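You operate a simulated robot arm through the tools that you are given. There is no shell and no other tool. Be economical: measure what you need, move in short steps, check, and stop when the job is done.

You run a simulated robot arm. Do the job below in one go: nothing can be reset, and whatever is moved stays where it is left.

JOB
Pull the stop button up, turn the throttle to 0, switch to forward and tare the reading.

It is judged by the outcome, as a careful person would: the job done as asked, and still so three seconds after it is handed in. It fails if anything else is knocked over, pushed out of place, dropped, spilled or broken.

ROBOT AND FRAMES
A 7-joint arm with a two-finger parallel gripper, fixed in place. Base frame: the origin is at the foot of the arm, x ahead of it, y to its left, z up. Readings come in m, degrees, newtons and seconds.
With the tool pointing down near the work surface it reaches from about 0.3 to 0.68 m from the base axis. Its first joint turns from -66.0 to 66.0 degrees. Payload 1.57 kg.
Tool frame: the origin (TCP) lies between the finger pads and is the grasp point; the fingertips stand 0.03 m ahead of it; z points along the fingers, y is the line along which they close. Largest opening 0.11 m; finger width 0.024, thickness 0.012; the body of the gripper, 0.048 by 0.112 m, starts 0.078 m behind the TCP.
Orientation is told as [roll, pitch, yaw] about the base's x, y, z axes, in that order, counted from this pose: with the fingers straight down and closing along the base's y, the tool's x points along the base's -x, its y along +y and its z along -z.

CONTROLS
- The arm moves only by the tool drive_tool. Its arguments are lists of equal length, an entry for each row: "slide": the shift along the base's x, y, z in m, a list of three; "angular": the turn, a rotation vector about the base's x, y, z in degrees, a list of three; "jaw": the finger opening in m, from 0 to 0.11. In form: {"slide": [[dx, dy, dz], ...], "angular": [[wx, wy, wz], ...], "jaw": [jaw, ...]}. A call has 1 to 8 rows; each row shifts and turns the commanded pose from where the row before left it. A row lasts 0.2 s, in which the tool goes at most 0.05 m and 8.6 degrees; a call with a longer step from one row to the next is refused whole, and so is a gripper value outside its range. Where a pose cannot be reached the arm comes as near as it can. A force on the tool above 40 N (or 10 N above the force at the start of the call, whichever is more), or a blocked arm, ends the call early, and 0.2 s more pass. The fingers move at their own pace (about 0.108 m/s each) and stop on an object; they squeeze with about 23 N. The grip force told is the motor's: it shows also when the fingers shut on nothing. Time passes only in rows, and 0.2 s behind the last, so rows that do not move let the fingers close. The reply holds the time, the measured pose of the TCP, the force on the tool along the base axes, the opening and the grip force, in the units named above and with some noise, with the torque about the TCP (base axes, N m) and any sound that the robot's microphone picked up.
- Cameras (640 x 400 px; columns grow to the right, rows downward): "scene" is fixed at [0.1822, -0.4651, 1.3758]; the picture's right is [-0.05, -1.00, 0.00], its down [-0.82, 0.04, -0.58] and it looks along [0.58, -0.03, -0.82] (base axes); focal length 214 px, centre (320, 200). "wrist" rides on the gripper at [0.07, 0.016, -0.141] in the tool frame; the picture's right is [-0.23, 0.97, 0.00], its down [-0.85, -0.20, -0.48] and it looks along [-0.47, -0.11, 0.88] (tool axes); focal length 222 px, centre (320, 200). There is no depth. A picture from a camera that has moved, and an enlarged one, comes with that camera's place and axes in the base frame and with its lens.
- snapshot(camera): a new picture of that camera. No time passes.
- inspect(camera, box): a new picture of the part [left, top, right, bottom] of that camera's present view, enlarged. No time passes.
- finish_job(): hands the job in; it is judged then, once.

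Go step by step. Nothing tells you positions but the pictures and the camera data: compare them with the known pose of the tool, close in by small moves and look again before you grip or let go. The budget is 120 turns and 76 pictures, counting those below and the enlarged ones. Unless the task says otherwise, let go and move clear before handing in, and close with one line.

The tools are called after "Call:" by a JSON object that holds its "method" and its "body". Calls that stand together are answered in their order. drive_tool: Moves the arm, as the interface text tells. Its arguments: {"type":"object","properties":{"slide":{"type":"array","items":{"type":"array","items":{"type":"number"}}},"angular":{"type":"array","items":{"type":"array","items":{"type":"number"}}},"jaw":{"type":"array","items":{"type":"number"}}},"required":["slide","angular","jaw"]} The other tools are called the same way: snapshot (camera) takes a picture; inspect (camera, box) takes an enlarged picture of a part of a camera's view; finish_job () hands the job in.

At the start:

```text
clock: 0.0
eef_pos: [0.4721, -0.0131, 1.1165]
tool_rot: [0.0, -0.1, 0.1]
force: [0.1, -0.2, 0.3]
wrist_torque: [0.0, 0.01, 0.0]
grip_width: 0.11
grip_force: 0.0
```

scene: 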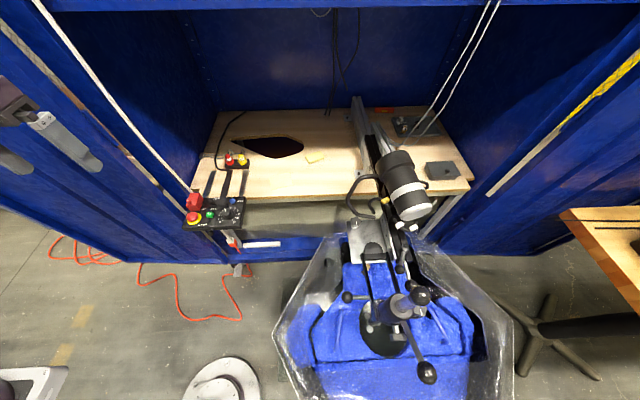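
wrist: 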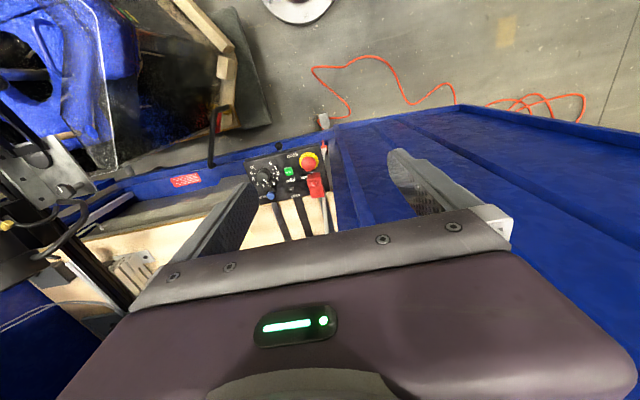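

I see a small control panel at the left of the bench with a red stop button, a knob, and some small switches. I'll enlarge it in both views.

Call:
{"method": "inspect", "body": {"camera": "scene", "box": [170, 140, 270, 250]}}

Call:
{"method": "inspect", "body": {"camera": "wrist", "box": [230, 130, 350, 220]}}

Call:
{"method": "inspect", "body": {"camera": "scene", "box": [320, 90, 480, 240]}}

```text
3.64 times, centred on (220, 195) of scene
camera zoom: at [0.1822, -0.4651, 1.3758], right [-0.05, -1.0, 0.0], down [-0.82, 0.04, -0.58], along [0.58, -0.03, -0.82], focal length 780 px, centre (684, 218)
```

zoom: 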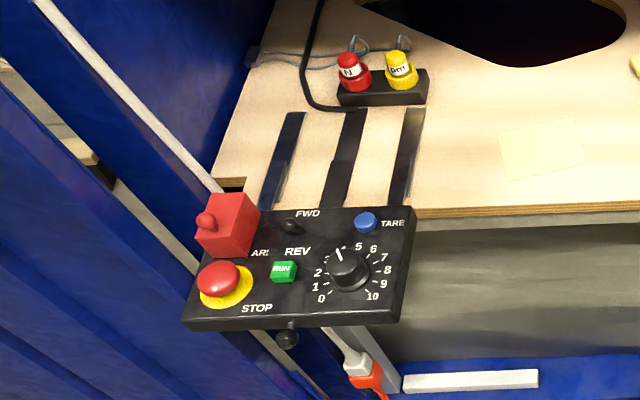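

```text
4.44 times, centred on (290, 175) of wrist
camera zoom: at [0.4011, 0.004, 1.2592], right [0.23, 0.97, 0.0], down [0.85, -0.2, 0.48], along [0.47, -0.11, -0.88], focal length 987 px, centre (453, 311)
```

zoom: 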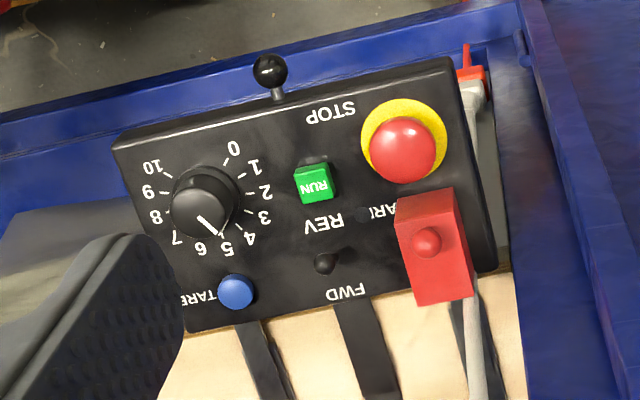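

```text
2.67 times, centred on (400, 165) of scene
camera zoom: at [0.1822, -0.4651, 1.3758], right [-0.05, -1.0, 0.0], down [-0.82, 0.04, -0.58], along [0.58, -0.03, -0.82], focal length 572 px, centre (107, 293)
```

zoom: 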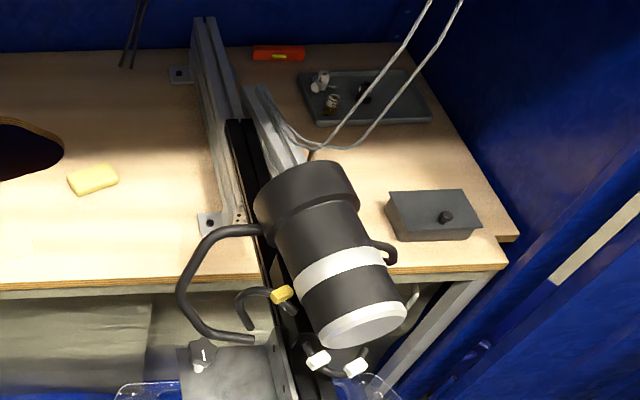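

The panel is roughly at x 0.57–0.64, y −0.05…−0.18, with its top near z 0.74. The stop button is around (0.568, −0.063, 0.76). I'll move closer for a better view.

Call:
{"method": "drive_tool", "body": {"slide": [[0.012, -0.019, -0.039], [0.012, -0.019, -0.039], [0.012, -0.019, -0.039], [0.012, -0.019, -0.039], [0.012, -0.019, -0.039]], "angular": [[0, 0, 0], [0, 0, 0], [0, 0, 0], [0, 0, 0], [0, 0, 0]], "jaw": [0.11, 0.11, 0.11, 0.11, 0.11]}}

Call:
{"method": "snapshot", "body": {"camera": "wrist"}}

Call:
{"method": "snapshot", "body": {"camera": "scene"}}

```text
clock: 1.2
eef_pos: [0.5341, -0.1074, 0.9261]
tool_rot: [0.0, 0.0, -0.1]
force: [0.1, -0.7, 0.3]
wrist_torque: [0.0, -0.02, -0.01]
grip_width: 0.11
grip_force: 0.0
```

```text
70 pictures are left
camera wrist: at [0.4632, -0.0887, 1.0668], right [0.23, 0.97, 0.0], down [0.85, -0.2, 0.48], along [0.47, -0.11, -0.88], focal length 222 px, centre (320, 200)
```

wrist: 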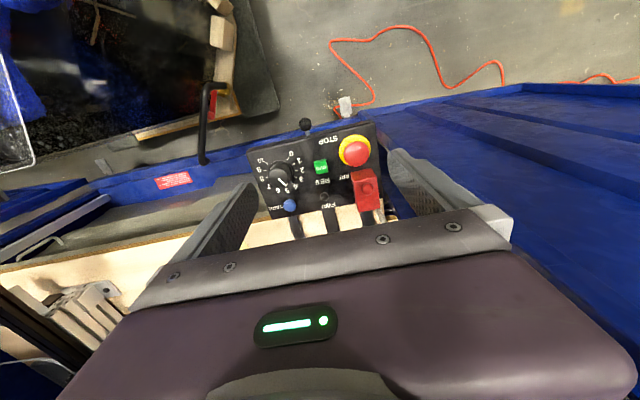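

```text
69 pictures are left
```

scene: 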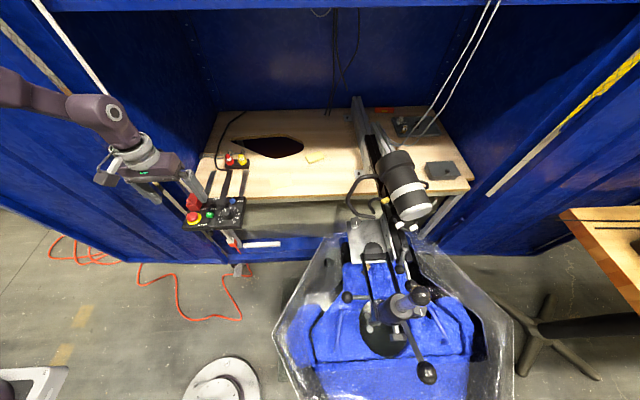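

The tool is above and short of the panel. I'll enlarge the wrist view to measure.

Call:
{"method": "inspect", "body": {"camera": "wrist", "box": [240, 115, 400, 215]}}

```text
4.00 times, centred on (320, 165) of wrist
camera zoom: at [0.4632, -0.0887, 1.0668], right [0.23, 0.97, 0.0], down [0.85, -0.2, 0.48], along [0.47, -0.11, -0.88], focal length 888 px, centre (320, 340)
```

zoom: 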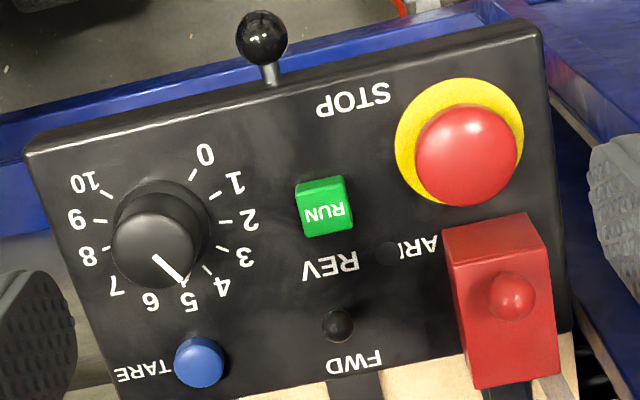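

Stop head ≈ (0.568, −0.060, 0.76), with the panel face near z 0.736. The throttle pointer reads about 4 to 5, and lower values are counter‑clockwise seen from above. I'll move above the stop button with a narrower jaw.

Call:
{"method": "drive_tool", "body": {"slide": [[0.0115, 0.0158, -0.025], [0.0115, 0.0158, -0.025], [0.0115, 0.0158, -0.025], [0, 0, 0]], "angular": [[0, 0, 0], [0, 0, 0], [0, 0, 0], [0, 0, 0]], "jaw": [0.08, 0.055, 0.052, 0.052]}}

Call:
{"method": "snapshot", "body": {"camera": "wrist"}}

Call:
{"method": "inspect", "body": {"camera": "scene", "box": [150, 150, 270, 240]}}

```text
clock: 2.2
eef_pos: [0.5685, -0.0591, 0.8496]
tool_rot: [0.0, 0.0, 0.0]
force: [0.1, -0.8, -0.2]
wrist_torque: [0.02, 0.02, -0.02]
grip_width: 0.0519
grip_force: 0.0
```

```text
67 pictures are left
camera wrist: at [0.4985, -0.0415, 0.9907], right [0.23, 0.97, 0.0], down [0.85, -0.2, 0.48], along [0.47, -0.11, -0.88], focal length 222 px, centre (320, 200)
```

wrist: 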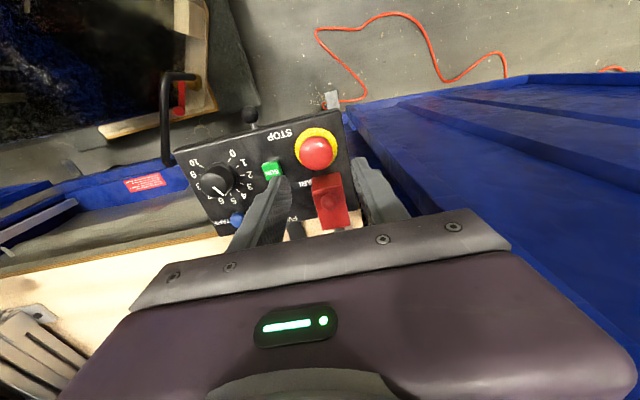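

```text
4.44 times, centred on (210, 195) of scene
camera zoom: at [0.1822, -0.4651, 1.3758], right [-0.05, -1.0, 0.0], down [-0.82, 0.04, -0.58], along [0.58, -0.03, -0.82], focal length 953 px, centre (809, 222)
```

zoom: 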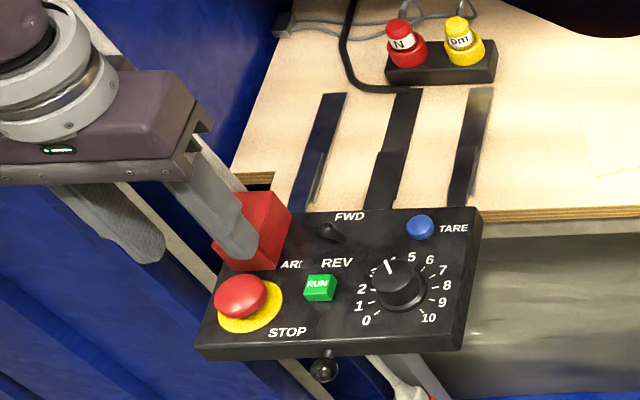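

The tool lines up with the button to within about 2 mm. I'll descend partway and check.

Call:
{"method": "drive_tool", "body": {"slide": [[-0.001, -0.001, -0.022], [-0.001, -0.001, -0.022], [0, 0, 0]], "angular": [[0, 0, 0], [0, 0, 0], [0, 0, 0]], "jaw": [0.052, 0.052, 0.052]}}

Call:
{"method": "inspect", "body": {"camera": "wrist", "box": [220, 80, 420, 240]}}

Call:
{"method": "inspect", "body": {"camera": "scene", "box": [170, 170, 250, 240]}}

```text
clock: 3.0
eef_pos: [0.5668, -0.062, 0.8038]
tool_rot: [-0.1, 0.0, 0.1]
force: [0.3, -0.7, -0.6]
wrist_torque: [-0.03, -0.01, 0.01]
grip_width: 0.052
grip_force: 0.2
```

```text
2.50 times, centred on (320, 160) of wrist
camera zoom: at [0.4952, -0.0435, 0.945], right [0.23, 0.97, 0.0], down [0.85, -0.2, 0.48], along [0.47, -0.11, -0.88], focal length 555 px, centre (320, 300)
```

zoom: 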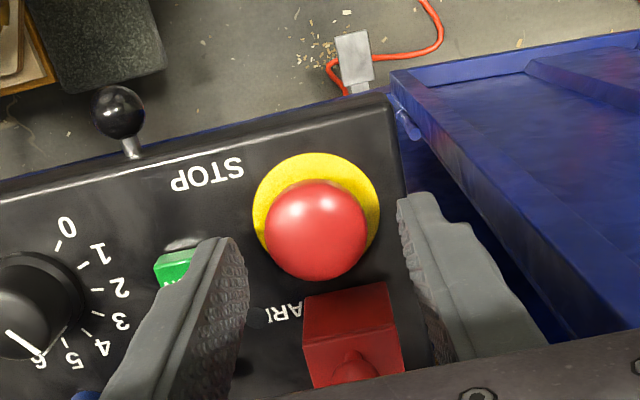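

```text
5.71 times, centred on (210, 205) of scene
camera zoom: at [0.1822, -0.4651, 1.3758], right [-0.05, -1.0, 0.0], down [-0.82, 0.04, -0.58], along [0.58, -0.03, -0.82], focal length 1226 px, centre (949, 171)
```

zoom: 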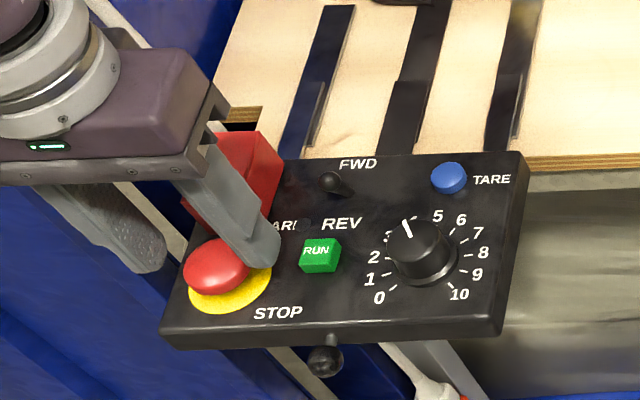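

Fingers straddle the head cleanly. I'll descend the rest and close.

Call:
{"method": "drive_tool", "body": {"slide": [[-0.002, 0.0005, -0.015], [0, 0, -0.014], [0, 0, 0], [0, 0, 0], [0, 0, 0]], "angular": [[0, 0, 0], [0, 0, 0], [0, 0, 0], [0, 0, 0], [0, 0, 0]], "jaw": [0.052, 0.052, 0.052, 0.03, 0.02]}}

Call:
{"method": "inspect", "body": {"camera": "scene", "box": [170, 170, 250, 240]}}

```text
clock: 3.6
eef_pos: [0.5661, -0.0612, 0.7824]
tool_rot: [0.0, -0.1, 0.0]
force: [-5.9, 1.4, 16.1]
wrist_torque: [0.24, 0.37, 0.0]
grip_width: 0.0521
grip_force: 0.0
stopped in row 2: the force on the tool passed its limit at 73 N (the readings are from after the stop); the commanded pose is now the measured one
```

```text
5.71 times, centred on (210, 205) of scene
camera zoom: at [0.1818, -0.465, 1.3758], right [-0.05, -1.0, 0.0], down [-0.82, 0.04, -0.58], along [0.58, -0.03, -0.82], focal length 1226 px, centre (949, 171)
```

zoom: 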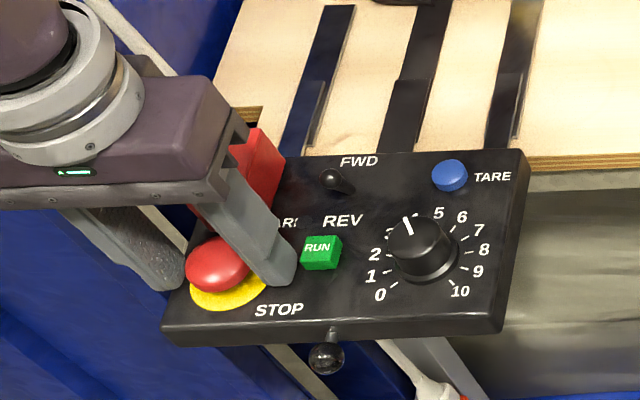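

The fingertips touched the panel face, so it's at z≈0.752, higher than I judged. I'll lift a few mm, shift slightly toward −x, and check before closing.

Call:
{"method": "drive_tool", "body": {"slide": [[0, 0, 0.005], [-0.004, 0, 0], [0, 0, 0]], "angular": [[0, 0, 0], [0, 0, 0], [0, 0, 0]], "jaw": [0.052, 0.052, 0.052]}}

Call:
{"method": "inspect", "body": {"camera": "wrist", "box": [220, 80, 420, 240]}}

Call:
{"method": "inspect", "body": {"camera": "scene", "box": [170, 170, 250, 240]}}

```text
clock: 4.4
eef_pos: [0.5626, -0.0626, 0.7892]
tool_rot: [0.0, -0.4, 0.0]
force: [-0.6, 0.1, -0.3]
wrist_torque: [-0.01, 0.01, 0.01]
grip_width: 0.0523
grip_force: 0.0
```

```text
2.50 times, centred on (320, 160) of wrist
camera zoom: at [0.4902, -0.0445, 0.9288], right [0.23, 0.97, 0.0], down [0.85, -0.2, 0.48], along [0.47, -0.11, -0.88], focal length 555 px, centre (320, 300)
```

zoom: 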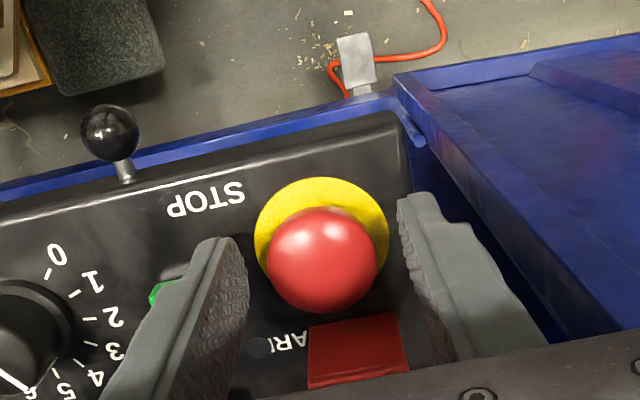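

```text
5.71 times, centred on (210, 205) of scene
camera zoom: at [0.1822, -0.4651, 1.3758], right [-0.05, -1.0, 0.0], down [-0.82, 0.04, -0.58], along [0.58, -0.03, -0.82], focal length 1226 px, centre (949, 171)
```

zoom: 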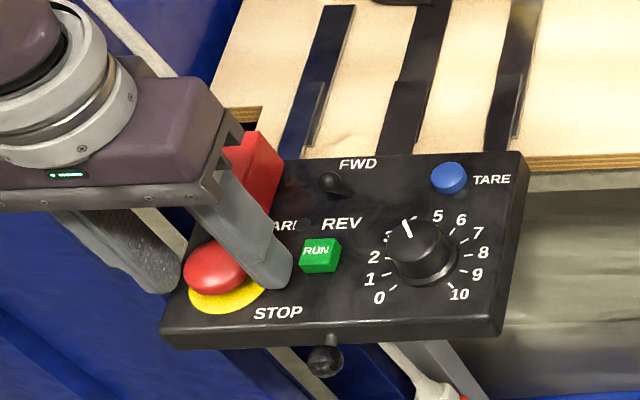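

Well centred now. I'll lower 3 mm and close on the head.

Call:
{"method": "drive_tool", "body": {"slide": [[-0.001, 0.001, -0.003], [0, 0, 0], [0, 0, 0], [0, 0, 0]], "angular": [[0, 0, 0], [0, 0, 0], [0, 0, 0], [0, 0, 0]], "jaw": [0.052, 0.035, 0.02, 0.02]}}

```text
clock: 5.4
eef_pos: [0.5603, -0.062, 0.7846]
tool_rot: [-0.1, -0.2, -0.1]
force: [0.1, -8.7, 0.0]
wrist_torque: [-0.22, 0.03, 0.0]
grip_width: 0.0342
grip_force: 41.3
```

Gripped at 34 mm. I'll pull straight up in small steps.

Call:
{"method": "drive_tool", "body": {"slide": [[0, -0.001, 0.004], [0, 0, 0.004], [0, 0, 0.004]], "angular": [[0, 0, 0], [0, 0, 0], [0, 0, 0]], "jaw": [0.02, 0.02, 0.02]}}

Call:
{"method": "inspect", "body": {"camera": "scene", "box": [170, 170, 250, 240]}}

```text
clock: 6.2
eef_pos: [0.5606, -0.0603, 0.7967]
tool_rot: [0.0, 0.0, 0.0]
force: [1.2, -7.8, -34.1]
wrist_torque: [-0.14, 0.11, -0.04]
grip_width: 0.0345
grip_force: 41.5
```

```text
5.71 times, centred on (210, 205) of scene
camera zoom: at [0.1829, -0.4653, 1.3756], right [-0.05, -1.0, 0.0], down [-0.82, 0.04, -0.58], along [0.58, -0.03, -0.82], focal length 1226 px, centre (949, 171)
```

zoom: 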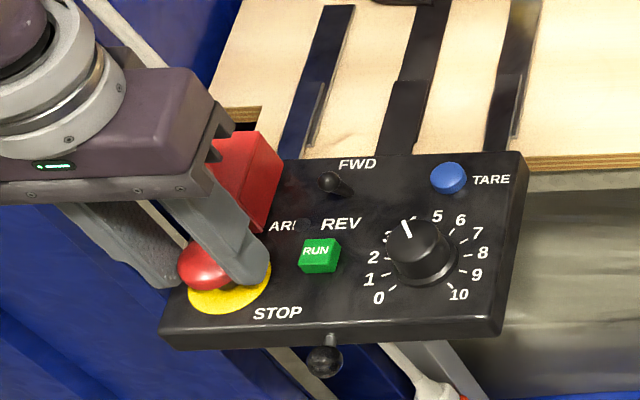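

The button is resisting at 34 N with no click yet. I'll pull a little further.

Call:
{"method": "drive_tool", "body": {"slide": [[0, 0, 0.002], [0, 0, 0.002], [0, 0, 0]], "angular": [[0, 0, 0], [0, 0, 0], [0, 0, 0]], "jaw": [0.02, 0.02, 0.02]}}

Call:
{"method": "inspect", "body": {"camera": "wrist", "box": [220, 80, 420, 240]}}

```text
clock: 7.0
eef_pos: [0.5611, -0.0627, 0.8011]
tool_rot: [0.0, -0.1, -0.1]
force: [-6.2, -9.4, -32.2]
wrist_torque: [-0.18, 0.58, -0.08]
grip_width: 0.0342
grip_force: 42.1
```

```text
2.50 times, centred on (320, 160) of wrist
camera zoom: at [0.4901, -0.0443, 0.9419], right [0.23, 0.97, 0.0], down [0.85, -0.2, 0.48], along [0.47, -0.11, -0.88], focal length 555 px, centre (320, 300)
```

zoom: 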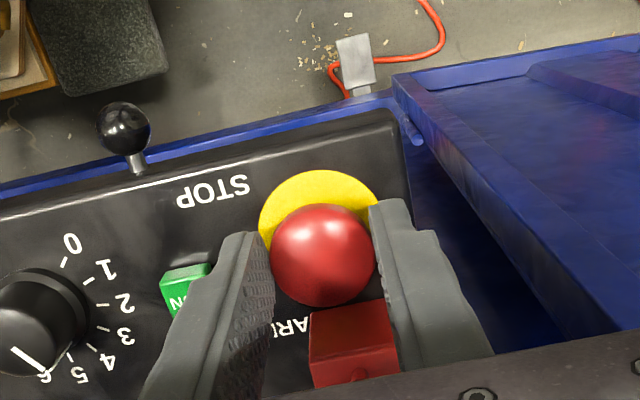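

Force is holding at about 32 N and the head appears somewhat raised. I'll keep pulling.

Call:
{"method": "drive_tool", "body": {"slide": [[0, 0, 0.003], [0, 0, 0.003], [0, 0, 0.003], [0, 0, 0]], "angular": [[0, 0, 0], [0, 0, 0], [0, 0, 0], [0, 0, 0]], "jaw": [0.02, 0.02, 0.02, 0.02]}}

Call:
{"method": "inspect", "body": {"camera": "wrist", "box": [220, 80, 420, 240]}}

Call:
{"method": "inspect", "body": {"camera": "scene", "box": [170, 170, 250, 240]}}

```text
clock: 8.0
eef_pos: [0.5609, -0.0609, 0.8108]
tool_rot: [-0.1, -0.4, 0.1]
force: [-0.4, 0.3, -0.1]
wrist_torque: [0.0, 0.02, 0.04]
grip_width: 0.0199
grip_force: 0.0
```

```text
2.50 times, centred on (320, 160) of wrist
camera zoom: at [0.4897, -0.0439, 0.9515], right [0.23, 0.97, 0.0], down [0.85, -0.2, 0.48], along [0.47, -0.11, -0.88], focal length 555 px, centre (320, 300)
```

zoom: 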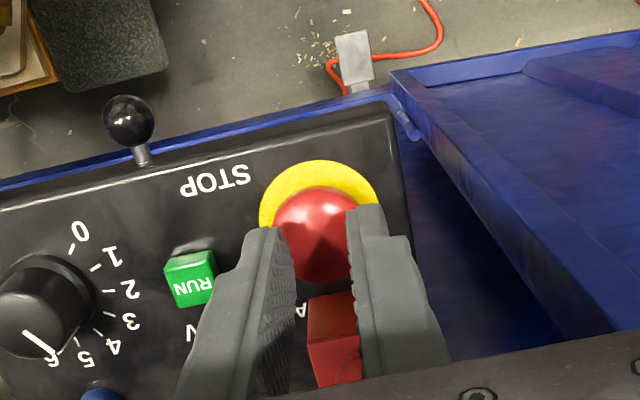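

```text
5.71 times, centred on (210, 205) of scene
camera zoom: at [0.1822, -0.4651, 1.3758], right [-0.05, -1.0, 0.0], down [-0.82, 0.04, -0.58], along [0.58, -0.03, -0.82], focal length 1226 px, centre (949, 171)
```

zoom: 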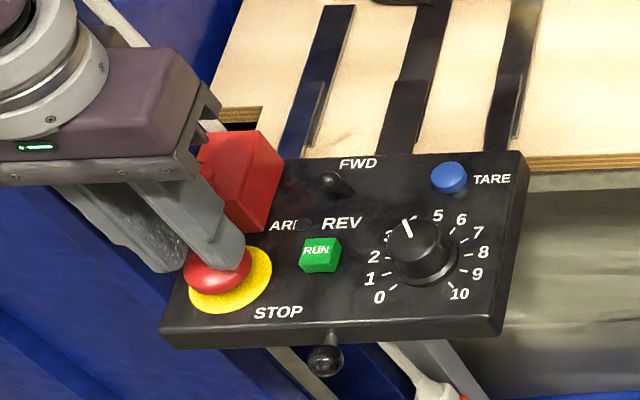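

The fingers slipped off and the button seems still down. I'll back off and study the shape of the head from the side.

Call:
{"method": "drive_tool", "body": {"slide": [[0, 0, 0.01], [-0.01, 0, 0.02], [-0.03, 0, 0.02], [-0.03, 0, 0.02], [-0.03, 0, 0.0]], "angular": [[0, 0, 0], [0, -8, 0], [0, -8, 0], [0, -8, 0], [0, -8, 0]], "jaw": [0.05, 0.08, 0.11, 0.11, 0.11]}}

Call:
{"method": "inspect", "body": {"camera": "scene", "box": [182, 190, 222, 230]}}

Call:
{"method": "snapshot", "body": {"camera": "wrist"}}

```text
clock: 9.2
eef_pos: [0.4599, -0.0638, 0.8808]
tool_rot: [0.0, -32.3, 0.0]
force: [0.0, 0.4, -0.2]
wrist_torque: [0.0, -0.01, -0.02]
grip_width: 0.1098
grip_force: 0.1
```

```text
10.00 times, centred on (202, 210) of scene
camera zoom: at [0.1822, -0.4651, 1.3758], right [-0.05, -1.0, 0.0], down [-0.82, 0.04, -0.58], along [0.58, -0.03, -0.82], focal length 2145 px, centre (1500, 100)
```

zoom: 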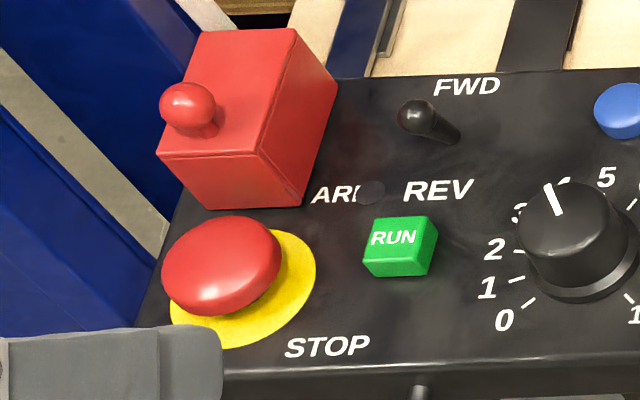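

```text
55 pictures are left
camera wrist: at [0.3252, -0.046, 0.9629], right [0.19, 0.97, 0.12], down [0.47, -0.2, 0.86], along [0.86, -0.11, -0.49], focal length 222 px, centre (320, 200)
```

wrist: 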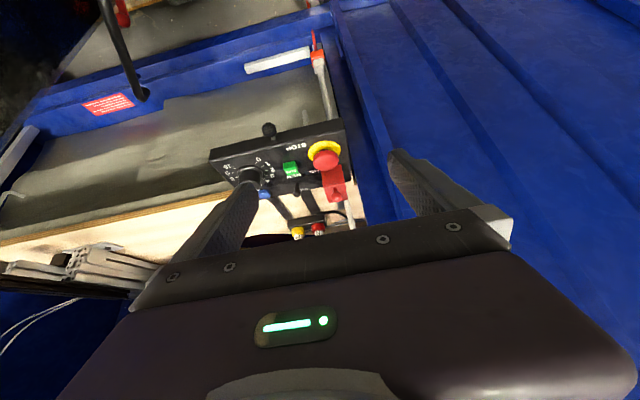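

Call:
{"method": "inspect", "body": {"camera": "wrist", "box": [290, 130, 360, 205]}}

```text
5.33 times, centred on (325, 168) of wrist
camera zoom: at [0.3252, -0.046, 0.9629], right [0.19, 0.97, 0.12], down [0.47, -0.2, 0.86], along [0.86, -0.11, -0.49], focal length 1185 px, centre (293, 373)
```

zoom: 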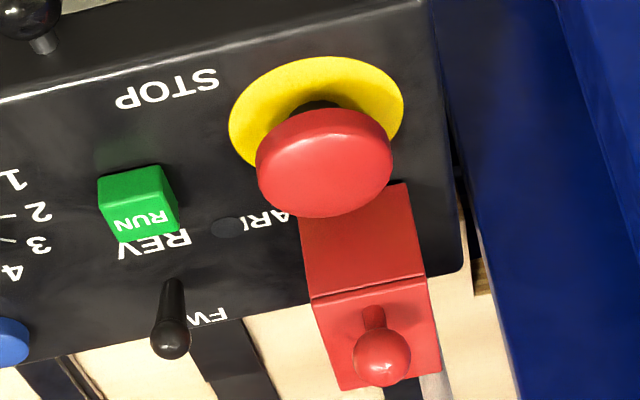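

The head is a mushroom cap (underside at about z 0.766) with a stem and a gap beneath it. I'll hook one fingertip under its front rim with the tool tilted 45°. First I'll reorient in free space.

Call:
{"method": "drive_tool", "body": {"slide": [[0, 0, 0.02], [0, 0, 0.02], [0, 0, 0], [0, 0, 0], [0, 0, 0], [0, 0, 0], [0, 0, 0], [0, 0, 0]], "angular": [[0, -6.4, 0], [0, -6.4, 0], [-5.785, 0, 5.785], [-5.785, 0, 5.785], [-5.785, 0, 5.785], [-5.785, 0, 5.785], [-5.785, 0, 5.785], [-5.785, 0, 5.785]], "jaw": [0.11, 0.11, 0.11, 0.11, 0.11, 0.11, 0.11, 0.11]}}

Call:
{"method": "drive_tool", "body": {"slide": [[0, 0, 0], [0, 0, 0], [0, 0, 0], [0, 0, 0], [0, 0, 0], [0, 0, 0]], "angular": [[-5.785, 0, 5.785], [-5.785, 0, 5.785], [-5.785, 0, 5.785], [-5.785, 0, 5.785], [-5.785, 0, 5.785], [0, 0, 0]], "jaw": [0.11, 0.11, 0.11, 0.11, 0.11, 0.11]}}

Call:
{"method": "snapshot", "body": {"camera": "wrist"}}

Call:
{"method": "snapshot", "body": {"camera": "scene"}}

```text
clock: 11.0
eef_pos: [0.4621, -0.0595, 0.8905]
tool_rot: [-34.8, -21.0, 53.6]
force: [-0.1, 0.0, 0.0]
wrist_torque: [0.02, -0.04, -0.01]
grip_width: 0.1101
grip_force: 0.1
out of reach, approached as far as the arm can: row 1, 2
```

```text
clock: 12.4
eef_pos: [0.472, -0.0676, 0.8883]
tool_rot: [-44.7, 3.8, 82.7]
force: [0.2, -0.8, -0.2]
wrist_torque: [-0.02, -0.02, 0.04]
grip_width: 0.11
grip_force: 0.0
out of reach, approached as far as the arm can: row 3, 4, 5
```

```text
53 pictures are left
camera wrist: at [0.3525, -0.1155, 0.9819], right [-0.66, 0.27, -0.7], down [-0.08, 0.9, 0.42], along [0.74, 0.34, -0.58], focal length 222 px, centre (320, 200)
```

wrist: 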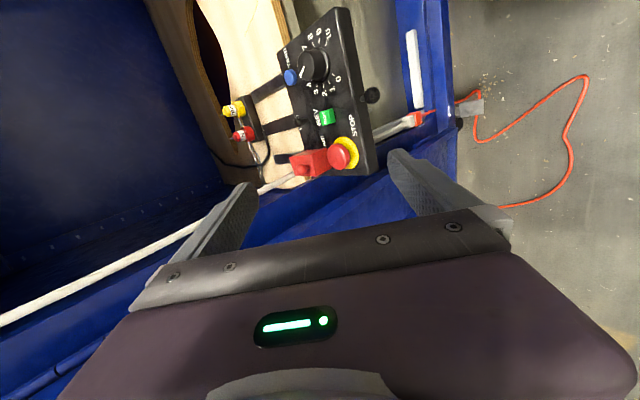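

```text
52 pictures are left
```

scene: 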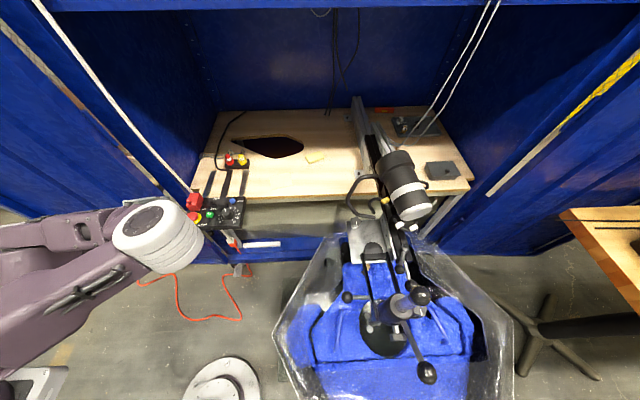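

Near the inner edge of reach here. I'll move forward, where the pose should be attainable, staying above the panel.

Call:
{"method": "drive_tool", "body": {"slide": [[0.02, 0, 0.0], [0.02, 0, 0.0], [0, 0, 0]], "angular": [[0, 0, 0], [0, 0, 0], [0, 0, 0]], "jaw": [0.11, 0.11, 0.11]}}

```text
clock: 13.2
eef_pos: [0.5131, -0.0688, 0.8891]
tool_rot: [-44.9, 5.7, 84.5]
force: [0.1, -0.6, -0.8]
wrist_torque: [-0.03, 0.0, 0.01]
grip_width: 0.11
grip_force: 0.1
```

Call:
{"method": "drive_tool", "body": {"slide": [[0.01, 0.004, -0.004], [0.01, 0.004, -0.017], [0, 0, -0.017], [0, 0, 0]], "angular": [[5.7, -0.5, 5.5], [0, 0, 0], [0, 0, 0], [0, 0, 0]], "jaw": [0.11, 0.11, 0.11, 0.11]}}

Call:
{"method": "snapshot", "body": {"camera": "wrist"}}

Call:
{"method": "inspect", "body": {"camera": "scene", "box": [130, 170, 250, 250]}}

```text
clock: 14.2
eef_pos: [0.5333, -0.0594, 0.8511]
tool_rot: [-45.2, 0.0, 90.1]
force: [0.1, -0.4, -0.4]
wrist_torque: [-0.01, 0.04, -0.01]
grip_width: 0.1101
grip_force: 0.1
```

```text
51 pictures are left
camera wrist: at [0.4198, -0.1289, 0.9386], right [-0.69, 0.23, -0.69], down [-0.2, 0.85, 0.48], along [0.7, 0.47, -0.54], focal length 222 px, centre (320, 200)
```

wrist: 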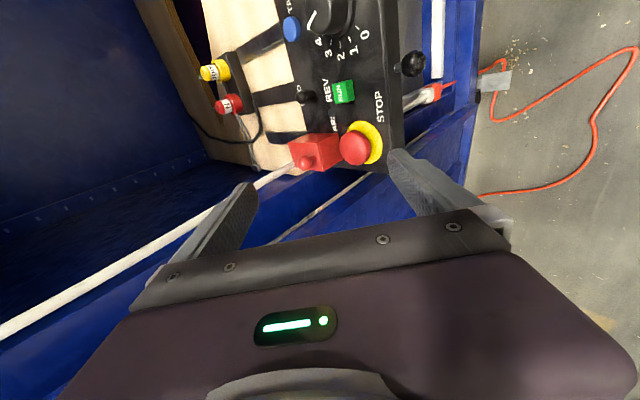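

```text
5.00 times, centred on (190, 210) of scene
camera zoom: at [0.1822, -0.4651, 1.3758], right [-0.05, -1.0, 0.0], down [-0.82, 0.04, -0.58], along [0.58, -0.03, -0.82], focal length 1072 px, centre (970, 150)
```

zoom: 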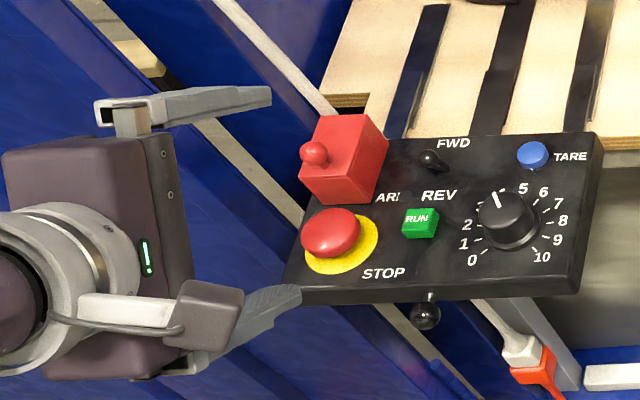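

The pose is right, and the lower finger points at the gap under the cap's front rim. I'll advance diagonally, then look.

Call:
{"method": "drive_tool", "body": {"slide": [[0.009, -0.0015, -0.009], [0.009, 0, -0.009], [0.006, 0, -0.006], [0, 0, 0]], "angular": [[0, 0, 0], [0, 0, 0], [0, 0, 0], [0, 0, 0]], "jaw": [0.11, 0.11, 0.11, 0.11]}}

Call:
{"method": "inspect", "body": {"camera": "wrist", "box": [290, 90, 450, 230]}}

Call:
{"method": "inspect", "body": {"camera": "scene", "box": [170, 190, 230, 230]}}

```text
clock: 15.2
eef_pos: [0.5558, -0.0633, 0.827]
tool_rot: [-45.2, 0.0, 90.1]
force: [-0.1, 0.2, -0.4]
wrist_torque: [0.01, 0.01, 0.0]
grip_width: 0.11
grip_force: 0.1
```

```text
2.86 times, centred on (370, 160) of wrist
camera zoom: at [0.4435, -0.1312, 0.9141], right [-0.69, 0.23, -0.69], down [-0.2, 0.85, 0.48], along [0.7, 0.47, -0.54], focal length 635 px, centre (177, 314)
```

zoom: 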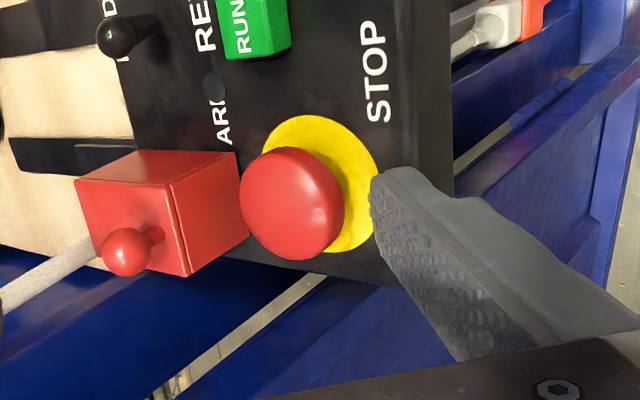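

```text
10.00 times, centred on (200, 210) of scene
camera zoom: at [0.1822, -0.4651, 1.3758], right [-0.05, -1.0, 0.0], down [-0.82, 0.04, -0.58], along [0.58, -0.03, -0.82], focal length 2145 px, centre (1520, 100)
```

zoom: 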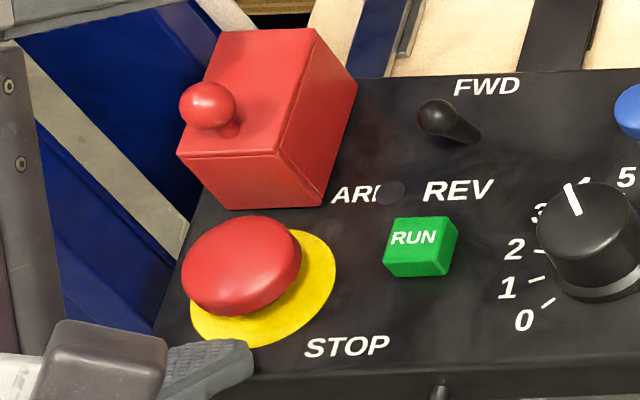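

The tip is just in front of the rim and above the ring. I'll lower about 4 mm and slide in under the rim.

Call:
{"method": "drive_tool", "body": {"slide": [[0, 0, -0.004], [0.004, 0, 0], [0.004, 0, 0], [0.002, 0, 0], [0, 0, 0]], "angular": [[0, 0, 0], [0, 0, 0], [0, 0, 0], [0, 0, 0], [0, 0, 0]], "jaw": [0.11, 0.11, 0.11, 0.11, 0.11]}}

Call:
{"method": "inspect", "body": {"camera": "wrist", "box": [290, 90, 450, 230]}}

Call:
{"method": "inspect", "body": {"camera": "scene", "box": [170, 190, 230, 230]}}

```text
clock: 16.4
eef_pos: [0.5653, -0.0618, 0.8235]
tool_rot: [-45.1, 0.0, 90.1]
force: [0.0, -0.6, 0.4]
wrist_torque: [0.0, 0.02, 0.01]
grip_width: 0.1098
grip_force: 0.1
```

```text
2.86 times, centred on (370, 160) of wrist
camera zoom: at [0.4529, -0.1309, 0.911], right [-0.69, 0.23, -0.69], down [-0.2, 0.85, 0.48], along [0.7, 0.47, -0.54], focal length 635 px, centre (177, 314)
```

zoom: 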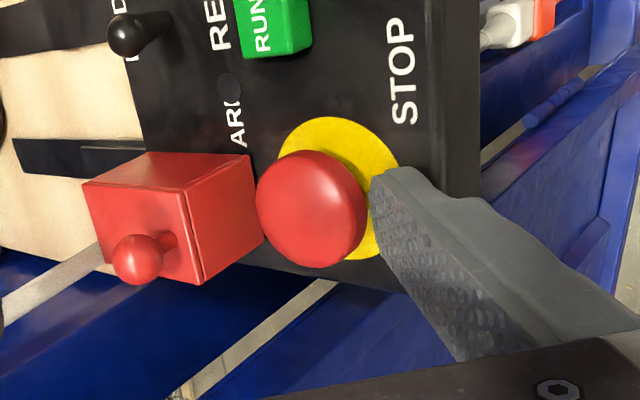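

```text
10.00 times, centred on (200, 210) of scene
camera zoom: at [0.1822, -0.4651, 1.3758], right [-0.05, -1.0, 0.0], down [-0.82, 0.04, -0.58], along [0.58, -0.03, -0.82], focal length 2145 px, centre (1520, 100)
```

zoom: 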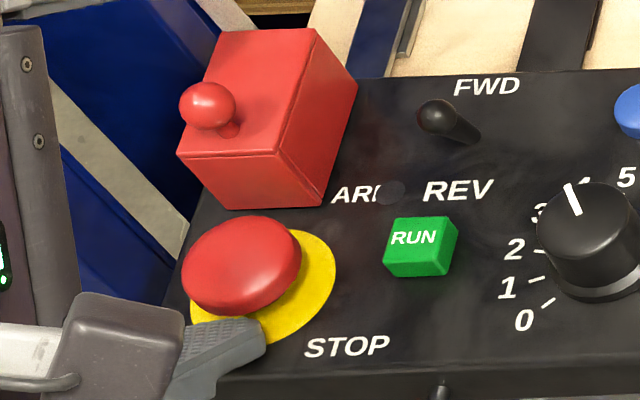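

No contact yet, and the tip is right at the rim. I'll slide in a few mm more.

Call:
{"method": "drive_tool", "body": {"slide": [[0.002, 0, -0.0005], [0.002, 0, 0], [0.002, 0, 0], [0, 0, 0]], "angular": [[0, 0, 0], [0, 0, 0], [0, 0, 0], [0, 0, 0]], "jaw": [0.11, 0.11, 0.11, 0.11]}}

Call:
{"method": "inspect", "body": {"camera": "wrist", "box": [330, 110, 410, 190]}}

```text
clock: 17.4
eef_pos: [0.5708, -0.0628, 0.8228]
tool_rot: [-45.2, 0.0, 90.0]
force: [-8.3, 0.6, 4.3]
wrist_torque: [-0.02, 0.68, -0.08]
grip_width: 0.1098
grip_force: 0.1
```

```text
5.00 times, centred on (370, 150) of wrist
camera zoom: at [0.4588, -0.1307, 0.9098], right [-0.69, 0.23, -0.69], down [-0.2, 0.85, 0.48], along [0.7, 0.47, -0.54], focal length 1111 px, centre (70, 450)
```

zoom: 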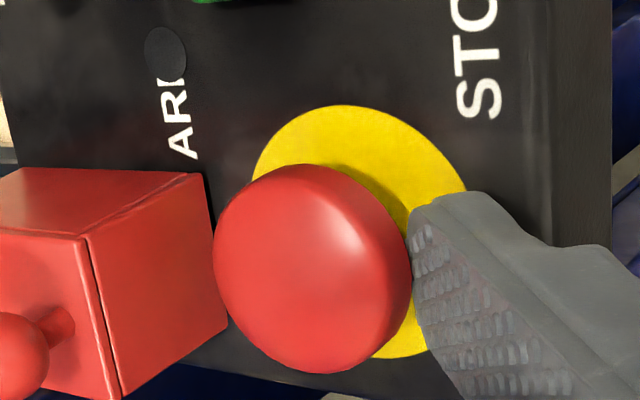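

There is light contact at the tip. I'll test-lift a few mm to see whether it hooks.

Call:
{"method": "drive_tool", "body": {"slide": [[0, 0, 0.002], [0, 0, 0.002], [0, 0, 0]], "angular": [[0, 0, 0], [0, 0, 0], [0, 0, 0]], "jaw": [0.11, 0.11, 0.11]}}

Call:
{"method": "inspect", "body": {"camera": "wrist", "box": [330, 110, 410, 190]}}

```text
clock: 18.2
eef_pos: [0.5723, -0.0608, 0.8277]
tool_rot: [-45.1, -0.2, 90.0]
force: [-5.9, -1.2, -11.7]
wrist_torque: [-0.09, 0.06, 0.02]
grip_width: 0.1098
grip_force: 0.0
```

```text
5.00 times, centred on (370, 150) of wrist
camera zoom: at [0.4597, -0.1301, 0.9143], right [-0.69, 0.23, -0.69], down [-0.2, 0.85, 0.48], along [0.7, 0.47, -0.54], focal length 1111 px, centre (70, 450)
```

zoom: 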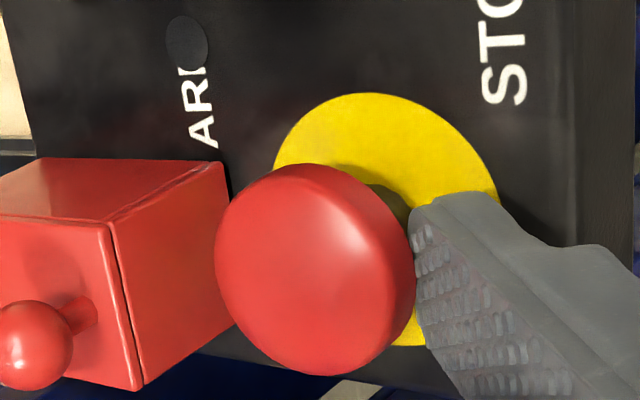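

It hooks: the force is now downward and the cap seems to rise with the finger. I'll continue up.

Call:
{"method": "drive_tool", "body": {"slide": [[0, 0, 0.002], [0, 0, 0.002], [0, 0, 0.002], [0, 0, 0]], "angular": [[0, 0, 0], [0, 0, 0], [0, 0, 0], [0, 0, 0]], "jaw": [0.11, 0.11, 0.11, 0.11]}}

Call:
{"method": "inspect", "body": {"camera": "wrist", "box": [330, 110, 410, 190]}}

```text
clock: 19.2
eef_pos: [0.5737, -0.0603, 0.8348]
tool_rot: [-45.4, 0.1, 90.2]
force: [-0.3, -0.7, -0.1]
wrist_torque: [-0.01, -0.01, -0.01]
grip_width: 0.1101
grip_force: 0.0
```

```text
5.00 times, centred on (370, 150) of wrist
camera zoom: at [0.4601, -0.1302, 0.9214], right [-0.68, 0.23, -0.69], down [-0.2, 0.85, 0.48], along [0.7, 0.47, -0.54], focal length 1111 px, centre (70, 450)
```

zoom: 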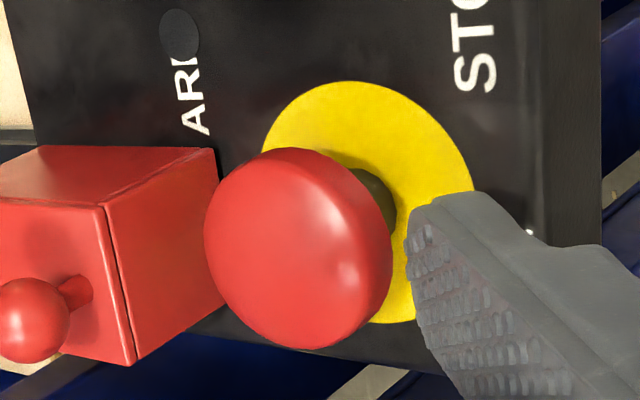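

The force released and more stem shows; it may have popped up. I'll retreat diagonally and compare.

Call:
{"method": "drive_tool", "body": {"slide": [[-0.015, 0, 0.0], [-0.02, 0, 0.015], [-0.005, 0, 0.02], [0, 0, 0]], "angular": [[0, 0, 0], [0, 0, 0], [0, 0, 0], [0, 0, 0]], "jaw": [0.11, 0.11, 0.11, 0.11]}}

Call:
{"method": "inspect", "body": {"camera": "wrist", "box": [290, 60, 410, 200]}}

Call:
{"method": "inspect", "body": {"camera": "scene", "box": [182, 190, 222, 230]}}

```text
clock: 20.2
eef_pos: [0.5333, -0.0615, 0.8673]
tool_rot: [-45.2, 0.0, 90.2]
force: [0.4, 0.6, 0.0]
wrist_torque: [0.02, 0.0, -0.02]
grip_width: 0.11
grip_force: 0.1
```

```text
2.86 times, centred on (350, 130) of wrist
camera zoom: at [0.4202, -0.1305, 0.9551], right [-0.69, 0.23, -0.69], down [-0.2, 0.85, 0.48], along [0.7, 0.47, -0.54], focal length 635 px, centre (234, 400)
```

zoom: 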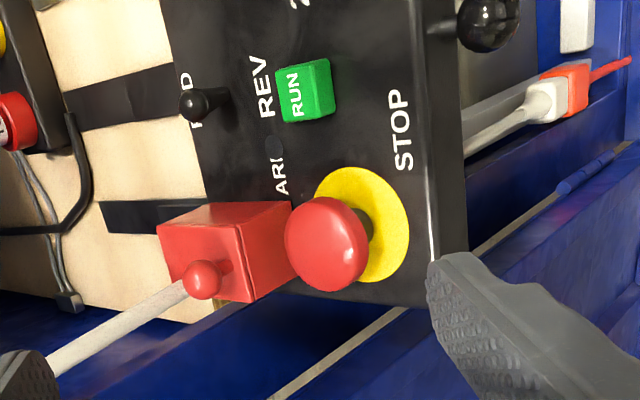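

```text
10.00 times, centred on (202, 210) of scene
camera zoom: at [0.1822, -0.4651, 1.3758], right [-0.05, -1.0, 0.0], down [-0.82, 0.04, -0.58], along [0.58, -0.03, -0.82], focal length 2145 px, centre (1500, 100)
```

zoom: 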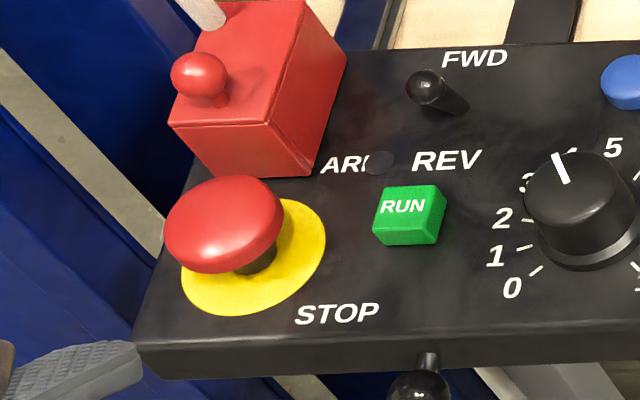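

The button's stem is clearly longer now, but the panel itself seems to have shifted in the picture. Checking the full scene.

Call:
{"method": "inspect", "body": {"camera": "scene", "box": [170, 140, 270, 250]}}

```text
3.64 times, centred on (220, 195) of scene
camera zoom: at [0.1822, -0.4651, 1.3758], right [-0.05, -1.0, 0.0], down [-0.82, 0.04, -0.58], along [0.58, -0.03, -0.82], focal length 780 px, centre (684, 218)
```

zoom: 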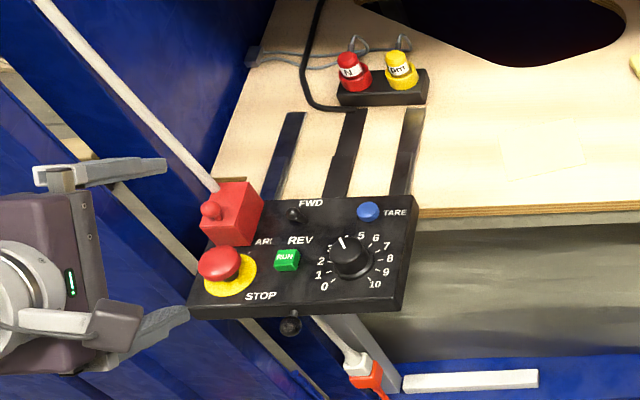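

The button is up (about 6–7 mm higher relative to the ring). But the whole panel slid about 11 mm in +x from the hooking, so it isn't rigidly fixed. I'll straighten the tool, rise and look from above to measure exactly.

Call:
{"method": "drive_tool", "body": {"slide": [[-0.005, 0, 0.02], [0.005, -0.01, 0.02], [0.01, -0.012, 0.014], [0.012, -0.012, 0.01], [0.012, -0.012, 0.01], [0.012, -0.012, 0], [0, 0, 0]], "angular": [[0, 7.5, 0], [0, 7.5, 0], [0, 7.5, 0], [0, 7.5, 0], [0, 7.5, 0], [0, 7.5, 0], [0, 0, 0]], "jaw": [0.11, 0.11, 0.11, 0.11, 0.11, 0.11, 0.11]}}

Call:
{"method": "snapshot", "body": {"camera": "wrist"}}

Call:
{"method": "inspect", "body": {"camera": "scene", "box": [170, 170, 270, 250]}}

```text
clock: 21.8
eef_pos: [0.5773, -0.12, 0.9417]
tool_rot: [-0.2, -0.1, 90.0]
force: [0.2, -0.8, -0.1]
wrist_torque: [0.02, 0.0, -0.02]
grip_width: 0.1098
grip_force: 0.0
```

```text
39 pictures are left
camera wrist: at [0.5603, -0.1891, 1.0827], right [-0.97, 0.23, 0.0], down [0.2, 0.85, 0.48], along [0.11, 0.47, -0.88], focal length 222 px, centre (320, 200)
```

wrist: 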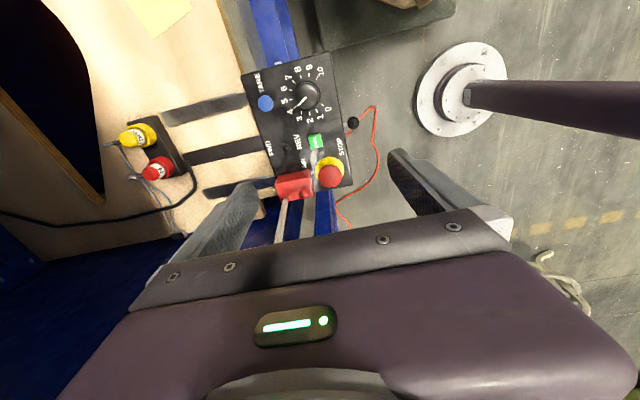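

```text
5.00 times, centred on (220, 210) of scene
camera zoom: at [0.1822, -0.4651, 1.3758], right [-0.05, -1.0, 0.0], down [-0.82, 0.04, -0.58], along [0.58, -0.03, -0.82], focal length 1072 px, centre (820, 150)
```

zoom: 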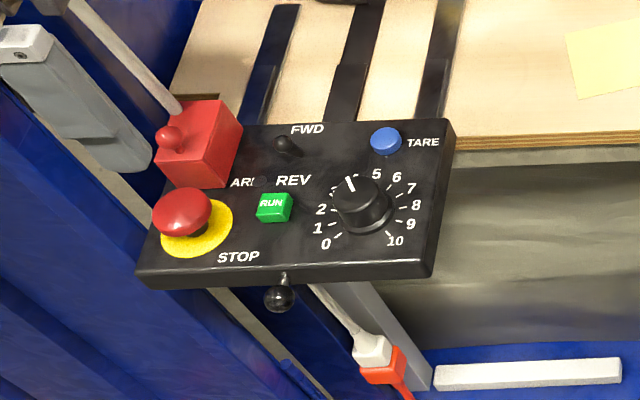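

The panel slid about 13 mm straight in +x with no tilt. I plan to draw it back gently while I hold the throttle knob. Next I'll measure the knob, toggle and tare button from here.

Call:
{"method": "inspect", "body": {"camera": "wrist", "box": [235, 50, 365, 200]}}

```text
2.67 times, centred on (300, 125) of wrist
camera zoom: at [0.5603, -0.1891, 1.0827], right [-0.97, 0.23, 0.0], down [0.2, 0.85, 0.48], along [0.11, 0.47, -0.88], focal length 592 px, centre (373, 400)
```

zoom: 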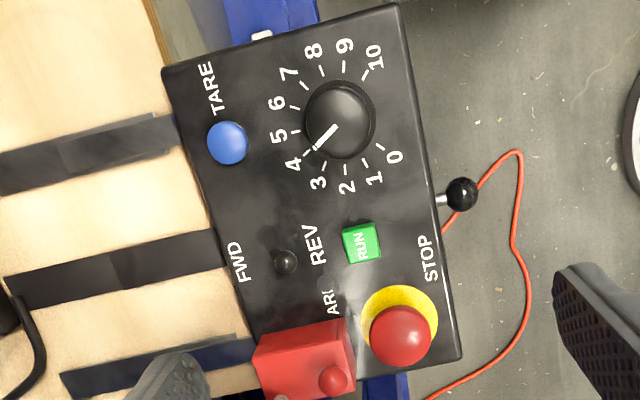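

The pointer reads about 3.6, so 0 is about 97° counter‑clockwise. Knob centre ≈ (0.581, −0.177), top about z 0.772. I'll rotate the tool back to yaw −8° while moving above the knob.

Call:
{"method": "drive_tool", "body": {"slide": [[0, -0.007, -0.005], [0, -0.007, -0.005], [0, -0.007, -0.005], [0, -0.007, -0.005], [0.001, -0.007, -0.005], [0.001, -0.007, -0.005], [0.001, -0.007, -0.005], [0.001, -0.008, -0.005]], "angular": [[0, 0, -8.2], [0, 0, -8.2], [0, 0, -8.2], [0, 0, -8.2], [0, 0, -8.2], [0, 0, -8.2], [0, 0, -8.2], [0, 0, -8.2]], "jaw": [0.1, 0.09, 0.08, 0.07, 0.06, 0.052, 0.052, 0.052]}}

Call:
{"method": "drive_tool", "body": {"slide": [[0, 0, -0.01], [0, 0, -0.01], [0, 0, -0.01], [0, 0, -0.01], [0, 0, 0]], "angular": [[0, 0, -8.2], [0, 0, -8.2], [0, 0, -8.2], [0, 0, -7.8], [0, 0, 0]], "jaw": [0.052, 0.052, 0.052, 0.052, 0.052]}}

Call:
{"method": "inspect", "body": {"camera": "wrist", "box": [240, 90, 400, 240]}}

Call:
{"method": "inspect", "body": {"camera": "scene", "box": [190, 180, 250, 240]}}

```text
clock: 23.6
eef_pos: [0.5799, -0.1769, 0.9014]
tool_rot: [-0.3, 0.0, 24.2]
force: [0.0, -0.5, 0.0]
wrist_torque: [-0.01, 0.01, -0.02]
grip_width: 0.052
grip_force: 0.1
```

```text
clock: 24.8
eef_pos: [0.582, -0.1774, 0.8625]
tool_rot: [-0.2, -0.1, -8.1]
force: [0.1, 0.1, 0.6]
wrist_torque: [-0.03, 0.0, -0.01]
grip_width: 0.0519
grip_force: 0.0
```

```text
2.67 times, centred on (320, 165) of wrist
camera zoom: at [0.5143, -0.1494, 1.0026], right [0.36, 0.93, 0.0], down [0.82, -0.32, 0.48], along [0.45, -0.18, -0.88], focal length 592 px, centre (320, 293)
```

zoom: 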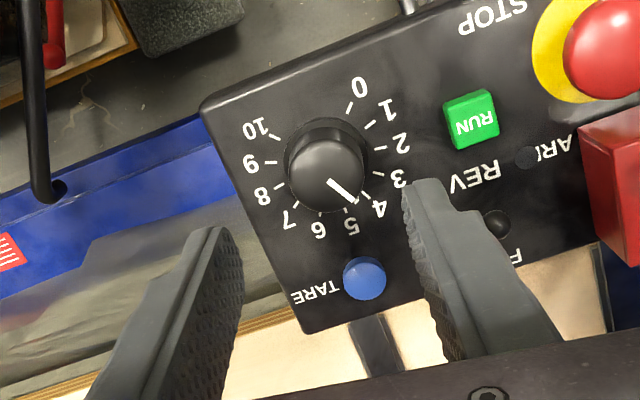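

```text
6.67 times, centred on (220, 210) of scene
camera zoom: at [0.1822, -0.4651, 1.3758], right [-0.05, -1.0, 0.0], down [-0.82, 0.04, -0.58], along [0.58, -0.03, -0.82], focal length 1430 px, centre (987, 133)
```

zoom: 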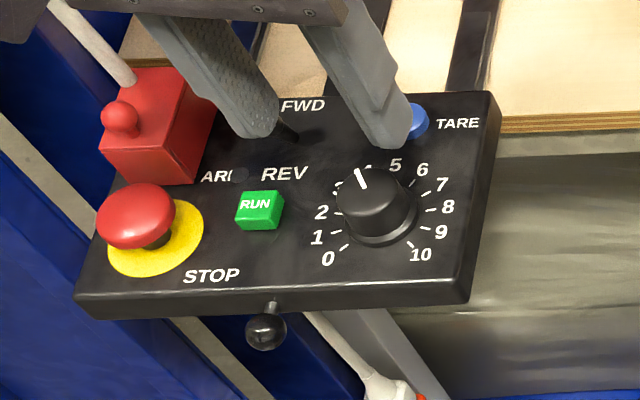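

Knob ≈ (0.582, −0.175), almost directly below. I'll descend to knob height.

Call:
{"method": "drive_tool", "body": {"slide": [[0, 0.001, -0.03], [0, 0.001, -0.025], [0, 0, -0.01], [0, 0, -0.006], [0, 0, 0]], "angular": [[0, 0, 0], [0, 0, 0], [0, 0, 0], [0, 0, 0], [0, 0, 0]], "jaw": [0.052, 0.052, 0.052, 0.052, 0.052]}}

Call:
{"method": "inspect", "body": {"camera": "wrist", "box": [240, 90, 400, 240]}}

```text
clock: 26.0
eef_pos: [0.5827, -0.1743, 0.7907]
tool_rot: [-0.2, -0.1, -8.0]
force: [0.1, -0.3, 0.5]
wrist_torque: [0.01, -0.04, 0.02]
grip_width: 0.0524
grip_force: 0.1
```

```text
2.67 times, centred on (320, 165) of wrist
camera zoom: at [0.5148, -0.1458, 0.9312], right [0.36, 0.93, 0.0], down [0.82, -0.31, 0.48], along [0.45, -0.18, -0.88], focal length 592 px, centre (320, 293)
```

zoom: 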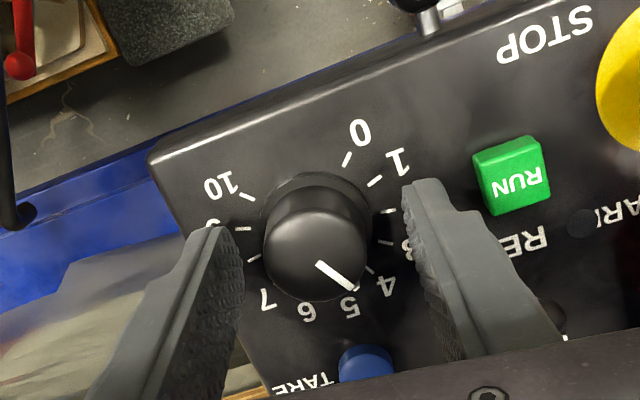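

Well centred. I'll close on the knob.

Call:
{"method": "drive_tool", "body": {"slide": [[0, 0, -0.002], [0, 0, 0], [0, 0, 0]], "angular": [[0, 0, 0], [0, 0, 0], [0, 0, 0]], "jaw": [0.04, 0.025, 0.025]}}

```text
clock: 26.8
eef_pos: [0.5826, -0.1752, 0.7884]
tool_rot: [-0.3, -0.1, -7.9]
force: [-2.2, -12.6, 1.5]
wrist_torque: [-0.44, 0.03, 0.0]
grip_width: 0.0344
grip_force: 42.2
```

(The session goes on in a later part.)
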